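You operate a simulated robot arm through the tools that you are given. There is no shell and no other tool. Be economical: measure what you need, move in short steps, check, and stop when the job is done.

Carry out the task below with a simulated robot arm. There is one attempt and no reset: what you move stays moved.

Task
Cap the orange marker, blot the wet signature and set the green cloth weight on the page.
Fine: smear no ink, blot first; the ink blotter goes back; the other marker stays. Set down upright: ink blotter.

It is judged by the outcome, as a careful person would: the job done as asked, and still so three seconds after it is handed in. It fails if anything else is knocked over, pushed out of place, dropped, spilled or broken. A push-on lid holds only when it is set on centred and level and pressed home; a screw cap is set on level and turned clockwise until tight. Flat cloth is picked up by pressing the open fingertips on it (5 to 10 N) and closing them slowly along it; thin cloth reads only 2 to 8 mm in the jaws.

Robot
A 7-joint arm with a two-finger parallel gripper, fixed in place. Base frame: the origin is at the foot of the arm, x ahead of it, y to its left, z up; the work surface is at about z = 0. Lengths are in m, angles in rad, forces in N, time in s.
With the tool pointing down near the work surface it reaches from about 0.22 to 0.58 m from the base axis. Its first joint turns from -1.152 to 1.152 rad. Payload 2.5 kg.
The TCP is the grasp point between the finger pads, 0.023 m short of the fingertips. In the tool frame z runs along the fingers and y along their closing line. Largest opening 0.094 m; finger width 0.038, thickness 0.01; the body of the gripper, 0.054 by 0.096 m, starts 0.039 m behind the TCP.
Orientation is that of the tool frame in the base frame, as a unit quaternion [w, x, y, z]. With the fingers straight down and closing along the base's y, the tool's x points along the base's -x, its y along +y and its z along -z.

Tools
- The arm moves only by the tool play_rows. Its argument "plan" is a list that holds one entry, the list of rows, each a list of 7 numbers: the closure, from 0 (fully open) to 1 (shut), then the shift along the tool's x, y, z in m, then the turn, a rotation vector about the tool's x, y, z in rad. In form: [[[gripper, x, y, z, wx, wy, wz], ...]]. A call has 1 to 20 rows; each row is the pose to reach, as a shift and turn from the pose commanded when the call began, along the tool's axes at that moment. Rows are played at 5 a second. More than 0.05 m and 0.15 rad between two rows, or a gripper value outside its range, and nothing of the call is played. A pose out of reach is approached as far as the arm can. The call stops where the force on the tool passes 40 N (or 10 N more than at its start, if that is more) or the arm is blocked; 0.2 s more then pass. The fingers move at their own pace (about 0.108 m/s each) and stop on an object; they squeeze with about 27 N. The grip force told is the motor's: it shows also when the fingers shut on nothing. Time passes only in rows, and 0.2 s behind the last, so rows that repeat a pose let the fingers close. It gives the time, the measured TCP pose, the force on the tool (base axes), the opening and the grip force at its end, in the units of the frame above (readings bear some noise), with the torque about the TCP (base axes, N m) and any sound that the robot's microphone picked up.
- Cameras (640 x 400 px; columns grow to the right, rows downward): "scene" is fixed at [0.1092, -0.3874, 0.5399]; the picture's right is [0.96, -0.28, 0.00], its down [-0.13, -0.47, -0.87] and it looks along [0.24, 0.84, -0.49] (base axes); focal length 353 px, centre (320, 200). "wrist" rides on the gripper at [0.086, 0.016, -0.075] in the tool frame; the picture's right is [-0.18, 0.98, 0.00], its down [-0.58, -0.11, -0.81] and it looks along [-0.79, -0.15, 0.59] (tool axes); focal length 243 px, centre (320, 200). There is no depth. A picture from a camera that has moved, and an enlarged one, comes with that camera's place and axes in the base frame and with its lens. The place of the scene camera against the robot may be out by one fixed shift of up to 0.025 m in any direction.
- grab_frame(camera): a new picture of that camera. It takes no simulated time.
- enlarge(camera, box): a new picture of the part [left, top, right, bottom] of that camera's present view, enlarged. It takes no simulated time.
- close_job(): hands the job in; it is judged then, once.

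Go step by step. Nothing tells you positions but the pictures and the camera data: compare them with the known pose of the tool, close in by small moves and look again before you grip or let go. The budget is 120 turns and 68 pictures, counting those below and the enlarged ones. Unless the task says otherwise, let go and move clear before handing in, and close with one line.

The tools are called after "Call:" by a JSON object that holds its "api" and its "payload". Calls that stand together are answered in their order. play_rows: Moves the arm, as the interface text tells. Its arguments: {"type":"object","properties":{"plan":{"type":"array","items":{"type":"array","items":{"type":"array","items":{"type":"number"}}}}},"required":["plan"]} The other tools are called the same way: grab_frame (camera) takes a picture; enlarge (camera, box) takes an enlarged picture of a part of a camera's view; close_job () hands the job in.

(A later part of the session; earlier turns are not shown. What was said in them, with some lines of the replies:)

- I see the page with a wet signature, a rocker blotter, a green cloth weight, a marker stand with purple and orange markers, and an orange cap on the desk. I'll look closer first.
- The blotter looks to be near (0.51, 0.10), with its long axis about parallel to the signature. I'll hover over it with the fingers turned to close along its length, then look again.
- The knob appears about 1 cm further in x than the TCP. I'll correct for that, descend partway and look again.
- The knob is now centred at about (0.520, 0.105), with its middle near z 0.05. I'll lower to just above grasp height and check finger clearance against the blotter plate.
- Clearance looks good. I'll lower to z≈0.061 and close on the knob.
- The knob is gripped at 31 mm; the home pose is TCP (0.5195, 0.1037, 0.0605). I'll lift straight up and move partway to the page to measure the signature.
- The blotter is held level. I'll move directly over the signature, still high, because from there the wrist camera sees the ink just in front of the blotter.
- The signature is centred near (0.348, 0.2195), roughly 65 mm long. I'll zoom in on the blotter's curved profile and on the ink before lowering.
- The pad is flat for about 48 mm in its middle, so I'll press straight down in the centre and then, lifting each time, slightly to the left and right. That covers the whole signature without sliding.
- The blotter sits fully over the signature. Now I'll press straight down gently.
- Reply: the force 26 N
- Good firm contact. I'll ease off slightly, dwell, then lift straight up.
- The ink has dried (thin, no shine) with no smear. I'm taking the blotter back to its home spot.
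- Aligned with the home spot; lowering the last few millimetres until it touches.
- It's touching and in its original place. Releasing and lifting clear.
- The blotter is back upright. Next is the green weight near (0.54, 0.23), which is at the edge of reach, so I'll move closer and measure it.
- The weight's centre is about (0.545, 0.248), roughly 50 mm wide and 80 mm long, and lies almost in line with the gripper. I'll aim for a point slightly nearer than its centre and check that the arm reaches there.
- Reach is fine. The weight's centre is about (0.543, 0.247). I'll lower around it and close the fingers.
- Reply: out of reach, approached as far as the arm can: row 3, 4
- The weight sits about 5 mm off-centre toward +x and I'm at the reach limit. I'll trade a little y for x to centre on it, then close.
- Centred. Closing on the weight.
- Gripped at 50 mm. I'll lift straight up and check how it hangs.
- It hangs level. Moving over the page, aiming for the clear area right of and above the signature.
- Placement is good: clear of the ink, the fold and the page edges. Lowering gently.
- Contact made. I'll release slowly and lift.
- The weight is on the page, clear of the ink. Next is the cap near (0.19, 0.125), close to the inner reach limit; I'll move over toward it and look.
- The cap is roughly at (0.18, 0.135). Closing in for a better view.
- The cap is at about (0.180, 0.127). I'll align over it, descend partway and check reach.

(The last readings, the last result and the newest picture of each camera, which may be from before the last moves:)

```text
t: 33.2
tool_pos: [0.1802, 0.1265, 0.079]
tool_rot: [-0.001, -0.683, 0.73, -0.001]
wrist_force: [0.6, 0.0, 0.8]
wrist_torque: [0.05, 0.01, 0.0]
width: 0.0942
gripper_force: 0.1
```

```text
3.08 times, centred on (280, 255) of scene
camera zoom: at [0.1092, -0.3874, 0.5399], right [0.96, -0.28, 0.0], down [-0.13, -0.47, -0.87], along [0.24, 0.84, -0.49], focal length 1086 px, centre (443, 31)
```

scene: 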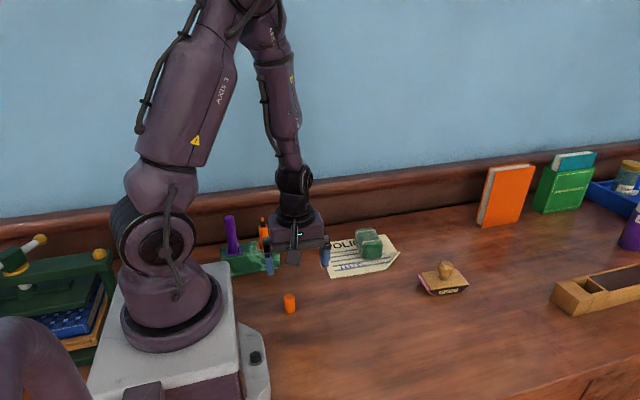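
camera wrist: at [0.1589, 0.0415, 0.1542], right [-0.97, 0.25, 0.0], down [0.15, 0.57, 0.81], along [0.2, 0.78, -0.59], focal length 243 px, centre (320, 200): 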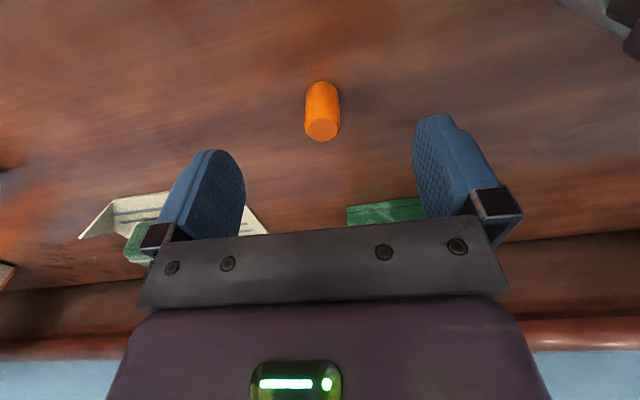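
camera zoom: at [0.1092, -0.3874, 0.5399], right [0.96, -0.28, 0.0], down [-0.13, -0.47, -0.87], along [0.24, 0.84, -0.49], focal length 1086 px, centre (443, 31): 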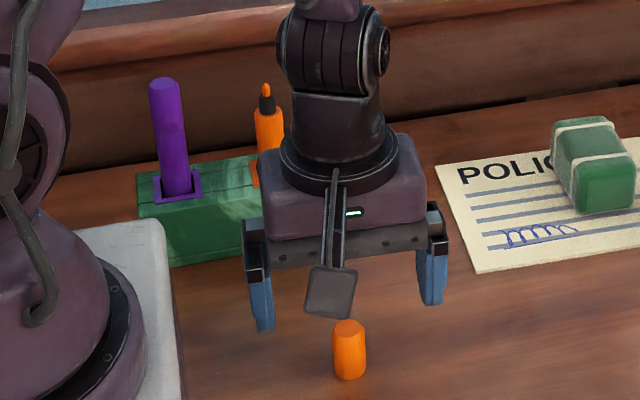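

Aligned within about a millimetre; the cap is about 42 mm tall. Lowering and closing on it.

Call:
{"api": "play_rows", "payload": {"plan": [[[0, -0.0005, 0, 0.02, 0, 0, 0], [0, -0.0005, 0, 0.04, 0, 0, 0], [0, -0.0005, 0, 0.047, 0, 0, 0], [0, -0.0005, 0, 0.047, 0, 0, 0]]]}}

Call:
{"api": "grab_frame", "payload": {"camera": "wrist"}}

```text
t: 34.2
tool_pos: [0.1804, 0.1275, 0.033]
tool_rot: [-0.001, -0.684, 0.729, 0.0]
wrist_force: [0.5, 0.1, -0.6]
wrist_torque: [0.01, 0.0, 0.03]
width: 0.0939
gripper_force: 0.0
```

```text
25 pictures are left
camera wrist: at [0.1587, 0.0426, 0.1073], right [-0.97, 0.25, 0.0], down [0.15, 0.57, 0.81], along [0.2, 0.78, -0.59], focal length 243 px, centre (320, 200)
```

wrist: 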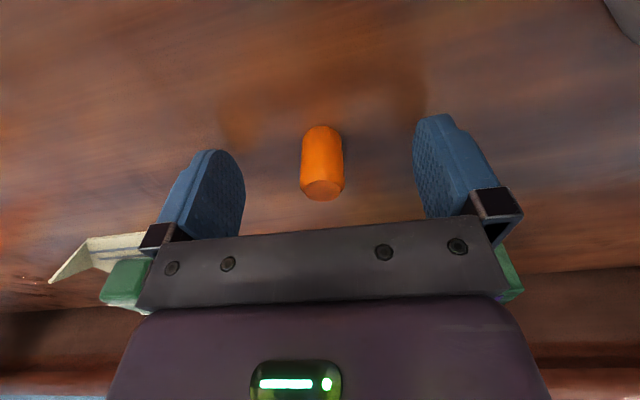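

Call:
{"api": "play_rows", "payload": {"plan": [[[0.3, 0, 0, 0, 0, 0, 0], [0.5, 0, 0, 0, 0, 0, 0], [0.65, 0, 0, 0, 0, 0, 0], [0.72, 0, 0, 0, 0, 0, 0], [1, 0, 0, 0, 0, 0, 0], [1, 0, 0, 0, 0, 0, 0], [1, 0, 0, 0, 0, 0, 0]]]}}

Call:
{"api": "enlarge", "payload": {"camera": "scene", "box": [210, 190, 350, 320]}}

```text
t: 35.8
tool_pos: [0.1798, 0.1274, 0.0323]
tool_rot: [-0.001, -0.685, 0.729, -0.001]
wrist_force: [0.0, -0.2, 0.6]
wrist_torque: [0.02, -0.03, 0.02]
width: 0.0203
gripper_force: 27.1
```

```text
3.08 times, centred on (280, 255) of scene
camera zoom: at [0.1092, -0.3874, 0.5399], right [0.96, -0.28, 0.0], down [-0.13, -0.47, -0.87], along [0.24, 0.84, -0.49], focal length 1086 px, centre (443, 31)
```

zoom: 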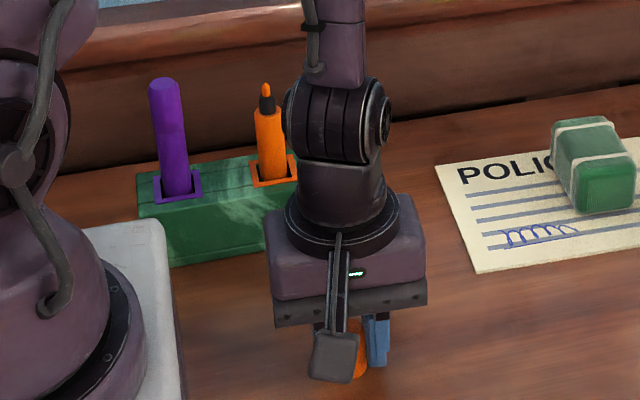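

The cap is gripped at 20 mm. I'll lift it high and move toward the orange marker, expected near (0.165, 0.295) with its tip at about z 0.125.

Call:
{"api": "play_rows", "payload": {"plan": [[[1, 0, 0, -0.02, 0, 0, 0], [1, 0, 0, -0.06, 0, 0, 0], [1, 0, 0, -0.1, 0, 0, 0], [1, 0, 0, -0.14, 0, 0, 0], [1, 0, 0, -0.178, 0, 0, 0], [1, -0.03, 0.004, -0.178, 0, 0, 0], [1, -0.06, 0.008, -0.178, 0, 0, 0], [1, -0.09, 0.012, -0.178, 0, 0, 0], [1, -0.12, 0.0156, -0.178, 0, 0, 0], [1, -0.12, 0.0156, -0.178, 0, 0, 0]]]}}

Call:
{"api": "grab_frame", "payload": {"camera": "wrist"}}

Call:
{"api": "enlarge", "payload": {"camera": "scene", "box": [200, 160, 330, 290]}}

```text
t: 38.0
tool_pos: [0.1736, 0.2497, 0.2112]
tool_rot: [-0.001, -0.684, 0.73, 0.0]
wrist_force: [0.0, -0.5, -0.2]
wrist_torque: [0.02, -0.02, 0.02]
width: 0.0202
gripper_force: 26.3
out of reach, approached as far as the arm can: row 3
```

```text
23 pictures are left
camera wrist: at [0.1515, 0.1642, 0.2857], right [-0.97, 0.25, 0.0], down [0.15, 0.57, 0.81], along [0.2, 0.78, -0.59], focal length 243 px, centre (320, 200)
```

wrist: 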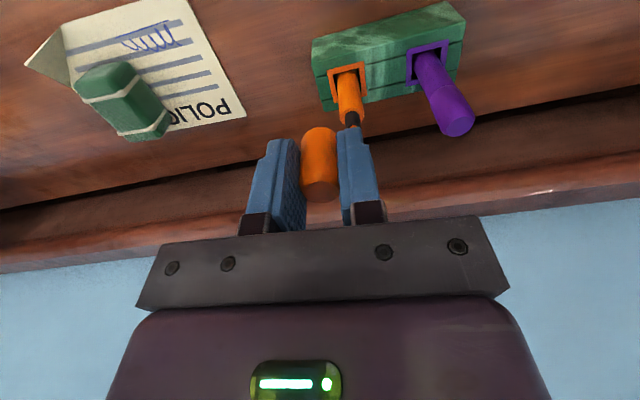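

```text
3.08 times, centred on (265, 225) of scene
camera zoom: at [0.1092, -0.3874, 0.5399], right [0.96, -0.28, 0.0], down [-0.13, -0.47, -0.87], along [0.24, 0.84, -0.49], focal length 1086 px, centre (489, 123)
```

zoom: 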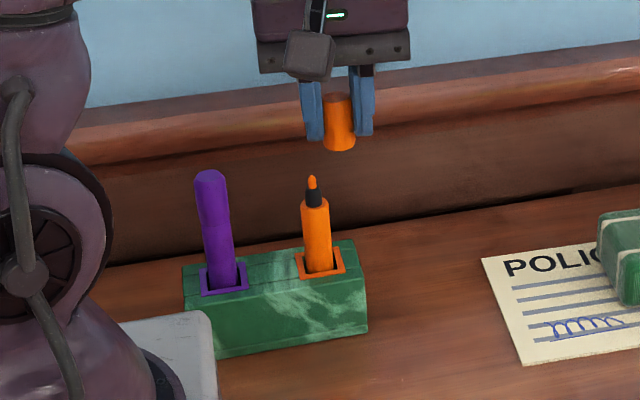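

The marker is at about (0.155, 0.291). I'll move above it, keeping height.

Call:
{"api": "play_rows", "payload": {"plan": [[[1, -0.02, 0.01, 0, 0, 0, 0], [1, -0.039, 0.02, 0, 0, 0, 0], [1, -0.039, 0.02, 0, 0, 0, 0]]]}}

Call:
{"api": "enlarge", "payload": {"camera": "wrist", "box": [220, 0, 420, 220]}}

Call:
{"api": "enlarge", "payload": {"camera": "scene", "box": [220, 160, 310, 280]}}

```text
t: 38.8
tool_pos: [0.1555, 0.2886, 0.2101]
tool_rot: [0.0, -0.684, 0.729, 0.0]
wrist_force: [-1.4, 0.5, 0.4]
wrist_torque: [-0.04, 0.01, 0.0]
width: 0.02
gripper_force: 27.0
```

```text
1.82 times, centred on (320, 110) of wrist
camera zoom: at [0.1337, 0.204, 0.2854], right [-0.97, 0.25, 0.0], down [0.15, 0.57, 0.81], along [0.2, 0.78, -0.59], focal length 441 px, centre (320, 364)
```

zoom: 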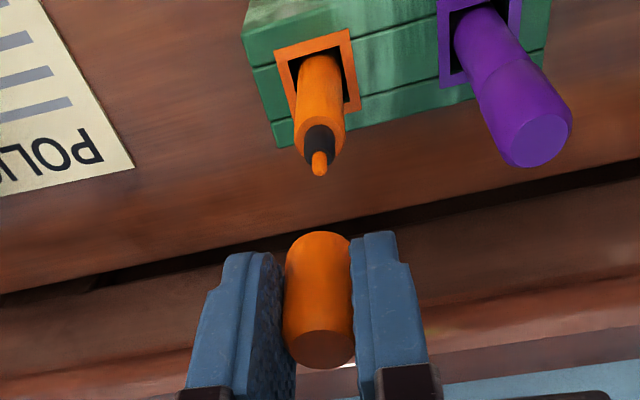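

```text
3.33 times, centred on (265, 220) of scene
camera zoom: at [0.1092, -0.3874, 0.5399], right [0.96, -0.28, 0.0], down [-0.13, -0.47, -0.87], along [0.24, 0.84, -0.49], focal length 1177 px, centre (503, 133)
```

zoom: 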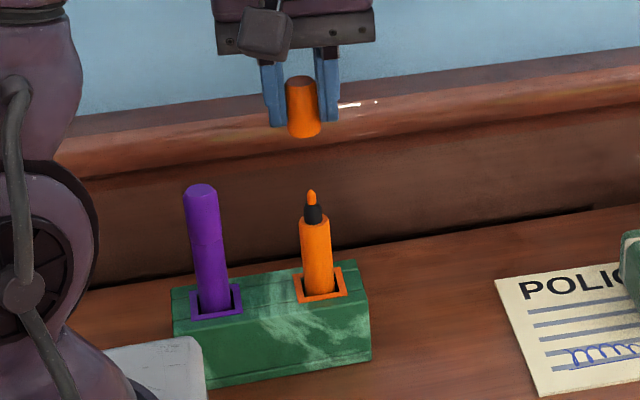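

The cap and marker tip line up in the image column. I'll lower until the cap is just above the tip to check the remaining axis.

Call:
{"api": "play_rows", "payload": {"plan": [[[1, 0, 0, 0.02, 0, 0, 0], [1, 0, 0, 0.036, 0, 0, 0], [1, 0, 0, 0.036, 0, 0, 0]]]}}

Call:
{"api": "enlarge", "payload": {"camera": "wrist", "box": [260, 60, 380, 220]}}

Call:
{"api": "enlarge", "payload": {"camera": "scene", "box": [230, 180, 300, 250]}}

```text
t: 39.6
tool_pos: [0.1549, 0.2884, 0.1745]
tool_rot: [0.0, -0.684, 0.73, 0.0]
wrist_force: [0.2, 0.8, -0.2]
wrist_torque: [0.0, -0.01, 0.0]
width: 0.0202
gripper_force: 26.5
```

```text
2.50 times, centred on (320, 140) of wrist
camera zoom: at [0.1334, 0.2035, 0.249], right [-0.97, 0.25, 0.0], down [0.15, 0.57, 0.81], along [0.2, 0.78, -0.59], focal length 606 px, centre (320, 350)
```

zoom: 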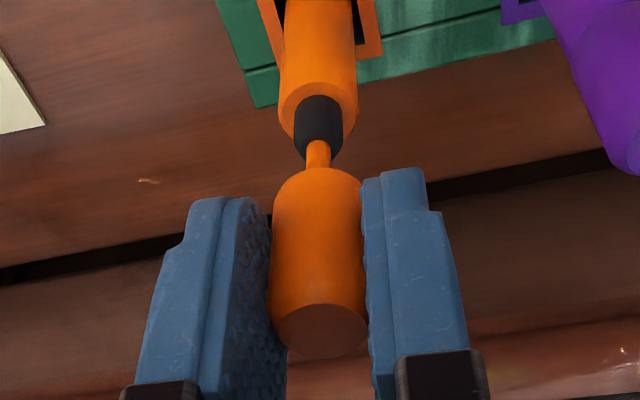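

```text
5.71 times, centred on (265, 215) of scene
camera zoom: at [0.1092, -0.3874, 0.5399], right [0.96, -0.28, 0.0], down [-0.13, -0.47, -0.87], along [0.24, 0.84, -0.49], focal length 2018 px, centre (634, 114)
```

zoom: 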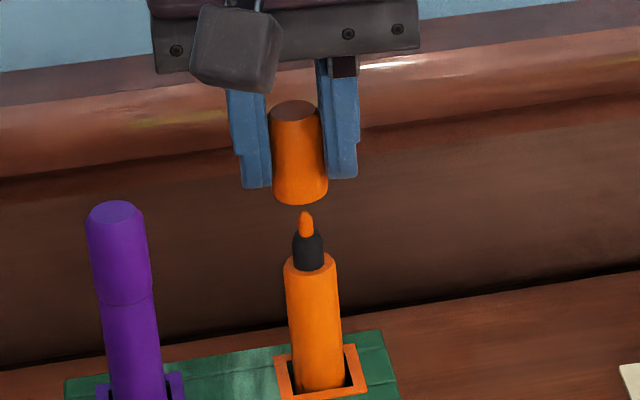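

The cap is closely aligned (within about 2 mm in y by triangulation). I'll lower so only the nib is inside the cap, then recheck at close range.

Call:
{"api": "play_rows", "payload": {"plan": [[[1, 0.0005, 0, 0.008, 0, 0, 0], [1, 0.001, 0, 0.014, 0, 0, 0], [1, 0.001, 0, 0.014, 0, 0, 0]]]}}

Call:
{"api": "enlarge", "payload": {"camera": "wrist", "box": [270, 80, 370, 200]}}

Call:
{"api": "enlarge", "payload": {"camera": "scene", "box": [245, 195, 285, 245]}}

```text
t: 40.4
tool_pos: [0.1557, 0.2871, 0.1606]
tool_rot: [0.0, -0.684, 0.729, 0.0]
wrist_force: [-0.4, 0.9, 0.1]
wrist_torque: [-0.01, 0.0, 0.0]
width: 0.0203
gripper_force: 27.0
```

```text
3.33 times, centred on (320, 140) of wrist
camera zoom: at [0.1334, 0.2022, 0.2351], right [-0.97, 0.25, 0.0], down [0.15, 0.57, 0.81], along [0.2, 0.78, -0.59], focal length 809 px, centre (320, 400)
```

zoom: 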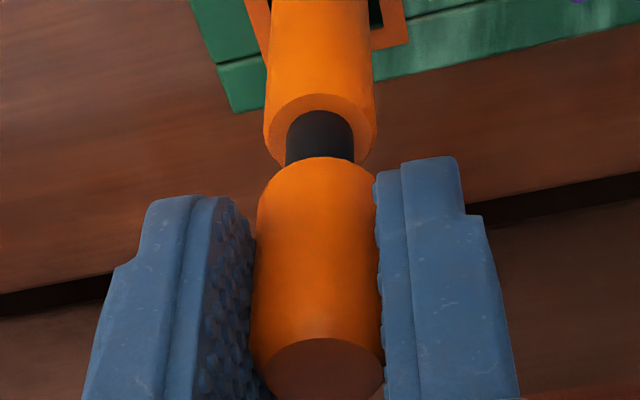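

```text
8.00 times, centred on (265, 220) of scene
camera zoom: at [0.1092, -0.3874, 0.5399], right [0.96, -0.28, 0.0], down [-0.13, -0.47, -0.87], along [0.24, 0.84, -0.49], focal length 2825 px, centre (760, 40)
```

zoom: 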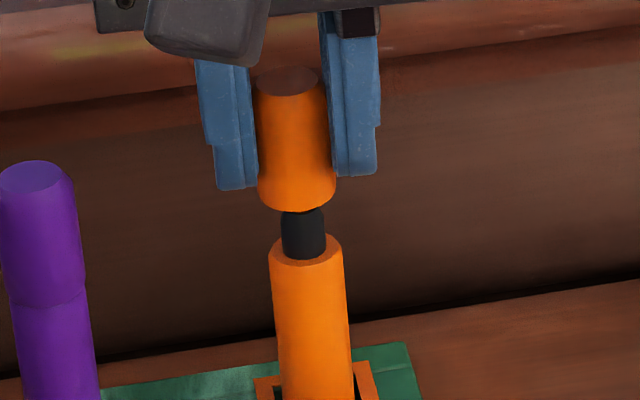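

The cap axis and marker axis agree within about 1 mm on every axis. Continuing straight down over the collar while watching the force.

Call:
{"api": "play_rows", "payload": {"plan": [[[1, 0, 0.0001, 0.003, 0, 0, 0], [1, 0, 0.0001, 0.006, 0, 0, 0], [1, 0, 0.0001, 0.009, 0, 0, 0], [1, 0, 0.0001, 0.009, 0, 0, 0]]]}}

Call:
{"api": "enlarge", "payload": {"camera": "scene", "box": [245, 195, 285, 245]}}

Call:
{"api": "enlarge", "payload": {"camera": "wrist", "box": [270, 80, 370, 200]}}

```text
t: 41.4
tool_pos: [0.1548, 0.2874, 0.1519]
tool_rot: [-0.001, -0.684, 0.73, 0.0]
wrist_force: [0.6, -0.1, 0.0]
wrist_torque: [0.0, 0.05, -0.01]
width: 0.0204
gripper_force: 27.6
```

```text
8.00 times, centred on (265, 220) of scene
camera zoom: at [0.1092, -0.3874, 0.5399], right [0.96, -0.28, 0.0], down [-0.13, -0.47, -0.87], along [0.24, 0.84, -0.49], focal length 2825 px, centre (760, 40)
```

zoom: 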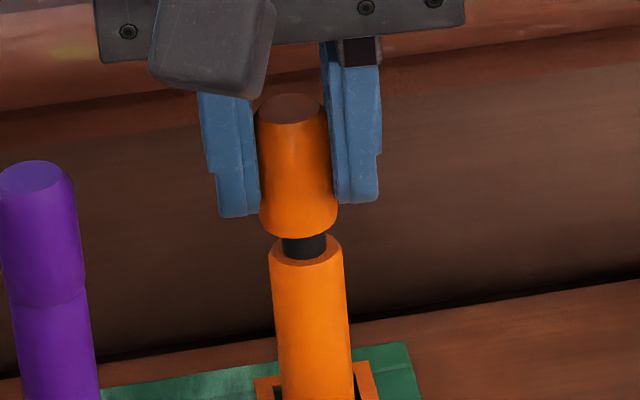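

```text
3.33 times, centred on (320, 140) of wrist
camera zoom: at [0.1332, 0.2023, 0.2262], right [-0.97, 0.25, 0.0], down [0.15, 0.57, 0.81], along [0.2, 0.78, -0.59], focal length 809 px, centre (320, 400)
```

zoom: 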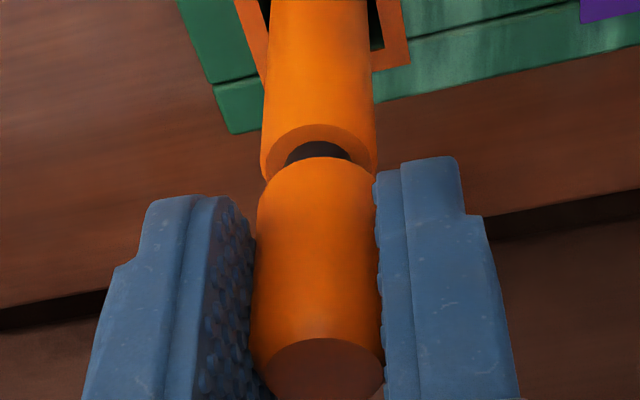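

The collar is entering with no force. Continuing down toward the shoulder.

Call:
{"api": "play_rows", "payload": {"plan": [[[1, 0, -0.0002, 0.002, 0, 0, 0], [1, 0, -0.0003, 0.004, 0, 0, 0], [1, 0, -0.0003, 0.006, 0, 0, 0], [1, 0, -0.0003, 0.007, 0, 0, 0], [1, 0, -0.0003, 0.007, 0, 0, 0]]]}}

Call:
{"api": "enlarge", "payload": {"camera": "scene", "box": [245, 195, 285, 245]}}

```text
t: 42.6
tool_pos: [0.1555, 0.288, 0.1443]
tool_rot: [0.0, -0.684, 0.73, 0.001]
wrist_force: [-0.4, -0.2, -0.1]
wrist_torque: [0.03, -0.03, -0.03]
width: 0.0202
gripper_force: 27.0
```

```text
8.00 times, centred on (265, 220) of scene
camera zoom: at [0.1092, -0.3874, 0.5399], right [0.96, -0.28, 0.0], down [-0.13, -0.47, -0.87], along [0.24, 0.84, -0.49], focal length 2825 px, centre (760, 40)
```

zoom: 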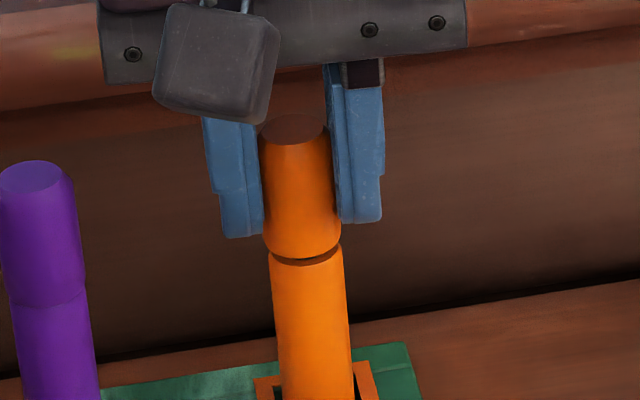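

About 2–3 mm left to the shoulder, still aligned. Pressing home now in small steps.

Call:
{"api": "play_rows", "payload": {"plan": [[[1, 0, -0.0003, 0.001, 0, 0, 0], [1, 0, -0.0003, 0.002, 0, 0, 0], [1, 0, -0.0003, 0.003, 0, 0, 0], [1, 0, -0.0003, 0.003, 0, 0, 0]]]}}

```text
t: 43.6
tool_pos: [0.1561, 0.2873, 0.1419]
tool_rot: [0.0, -0.683, 0.73, 0.0]
wrist_force: [0.0, 0.7, -0.2]
wrist_torque: [-0.02, 0.02, 0.0]
width: 0.0204
gripper_force: 26.7
```

Call:
{"api": "play_rows", "payload": {"plan": [[[1, 0, 0, 0.001, 0, 0, 0], [1, 0, 0, 0.002, 0, 0, 0], [1, 0, 0, 0.003, 0, 0, 0], [1, 0, 0, 0.003, 0, 0, 0]]]}}

Call:
{"api": "enlarge", "payload": {"camera": "scene", "box": [245, 195, 285, 245]}}

```text
t: 44.6
tool_pos: [0.1559, 0.289, 0.1384]
tool_rot: [0.003, -0.684, 0.729, 0.001]
wrist_force: [-0.2, 2.1, 32.8]
wrist_torque: [0.34, -0.03, -0.01]
width: 0.0202
gripper_force: 26.9
heard: snap
```

```text
8.00 times, centred on (265, 220) of scene
camera zoom: at [0.1091, -0.3875, 0.5399], right [0.96, -0.28, 0.0], down [-0.13, -0.47, -0.87], along [0.24, 0.84, -0.49], focal length 2825 px, centre (760, 40)
```

zoom: 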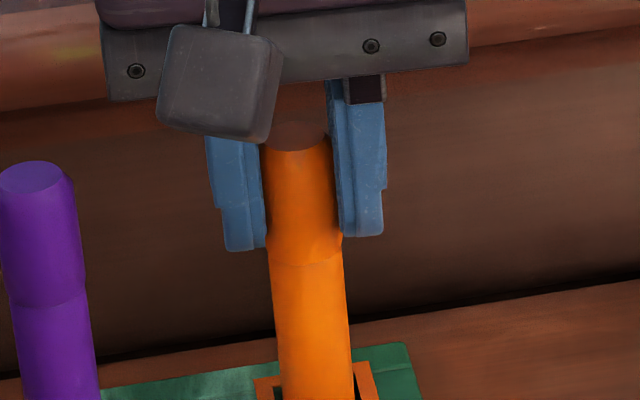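

There was a snap and the cap is flush. I'll unload, open only partway (the purple marker is close), and rise straight up.

Call:
{"api": "play_rows", "payload": {"plan": [[[1, 0, 0, -0.001, 0, 0, 0], [0.75, 0, 0, -0.0015, 0, 0, 0], [0.65, 0, 0, -0.0015, 0, 0, 0], [0.6, 0, 0, -0.0015, 0, 0, 0], [0.6, 0, 0, -0.0015, 0, 0, 0], [0.6, 0, 0, -0.02, 0, 0, 0], [0.6, 0, 0, -0.05, 0, 0, 0], [0.6, 0, 0, -0.09, 0, 0, 0], [0.6, 0.03, -0.02, -0.1, 0, 0, 0], [0.6, 0.07, -0.05, -0.1, 0, 0, 0], [0.6, 0.07, -0.05, -0.1, 0, 0, 0]]]}}

Call:
{"api": "grab_frame", "payload": {"camera": "scene"}}

Call:
{"api": "enlarge", "payload": {"camera": "scene", "box": [215, 195, 305, 285]}}

```text
t: 47.0
tool_pos: [0.2005, 0.2123, 0.2393]
tool_rot: [0.0, -0.684, 0.729, 0.0]
wrist_force: [0.2, -0.5, -0.5]
wrist_torque: [-0.03, 0.04, -0.01]
width: 0.0375
gripper_force: 0.1
```

```text
11 pictures are left
```

scene: 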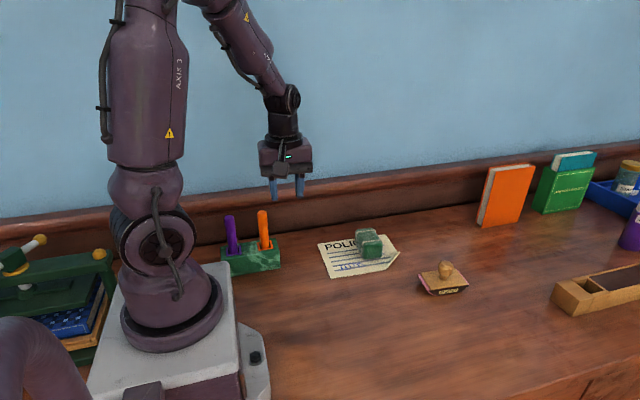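

```text
4.44 times, centred on (260, 240) of scene
camera zoom: at [0.1092, -0.3874, 0.5399], right [0.96, -0.28, 0.0], down [-0.13, -0.47, -0.87], along [0.24, 0.84, -0.49], focal length 1569 px, centre (587, 22)
```

zoom: 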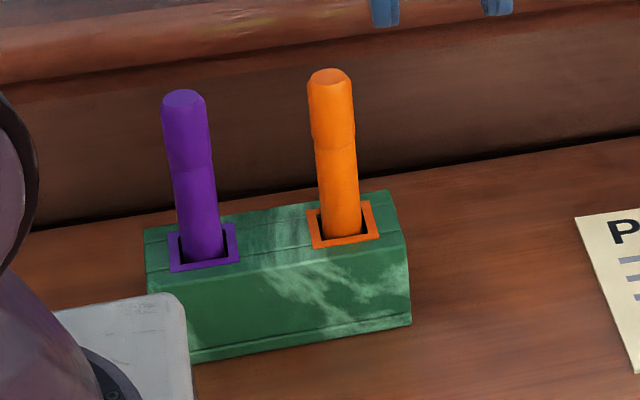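

The orange marker is capped in its stand beside the undisturbed purple one. The blotter is upright in its place, the weight is on the page clear of the dry ink, and the arm is clear, so I'm handing in.

Call:
{"api": "close_job", "payload": {}}

```text
The job is handed in.
```

The signature was blotted first and didn't smear, the blotter is back upright in its place, the green weight is on the page, and the orange marker is capped (it snapped home), with the purple marker left untouched.
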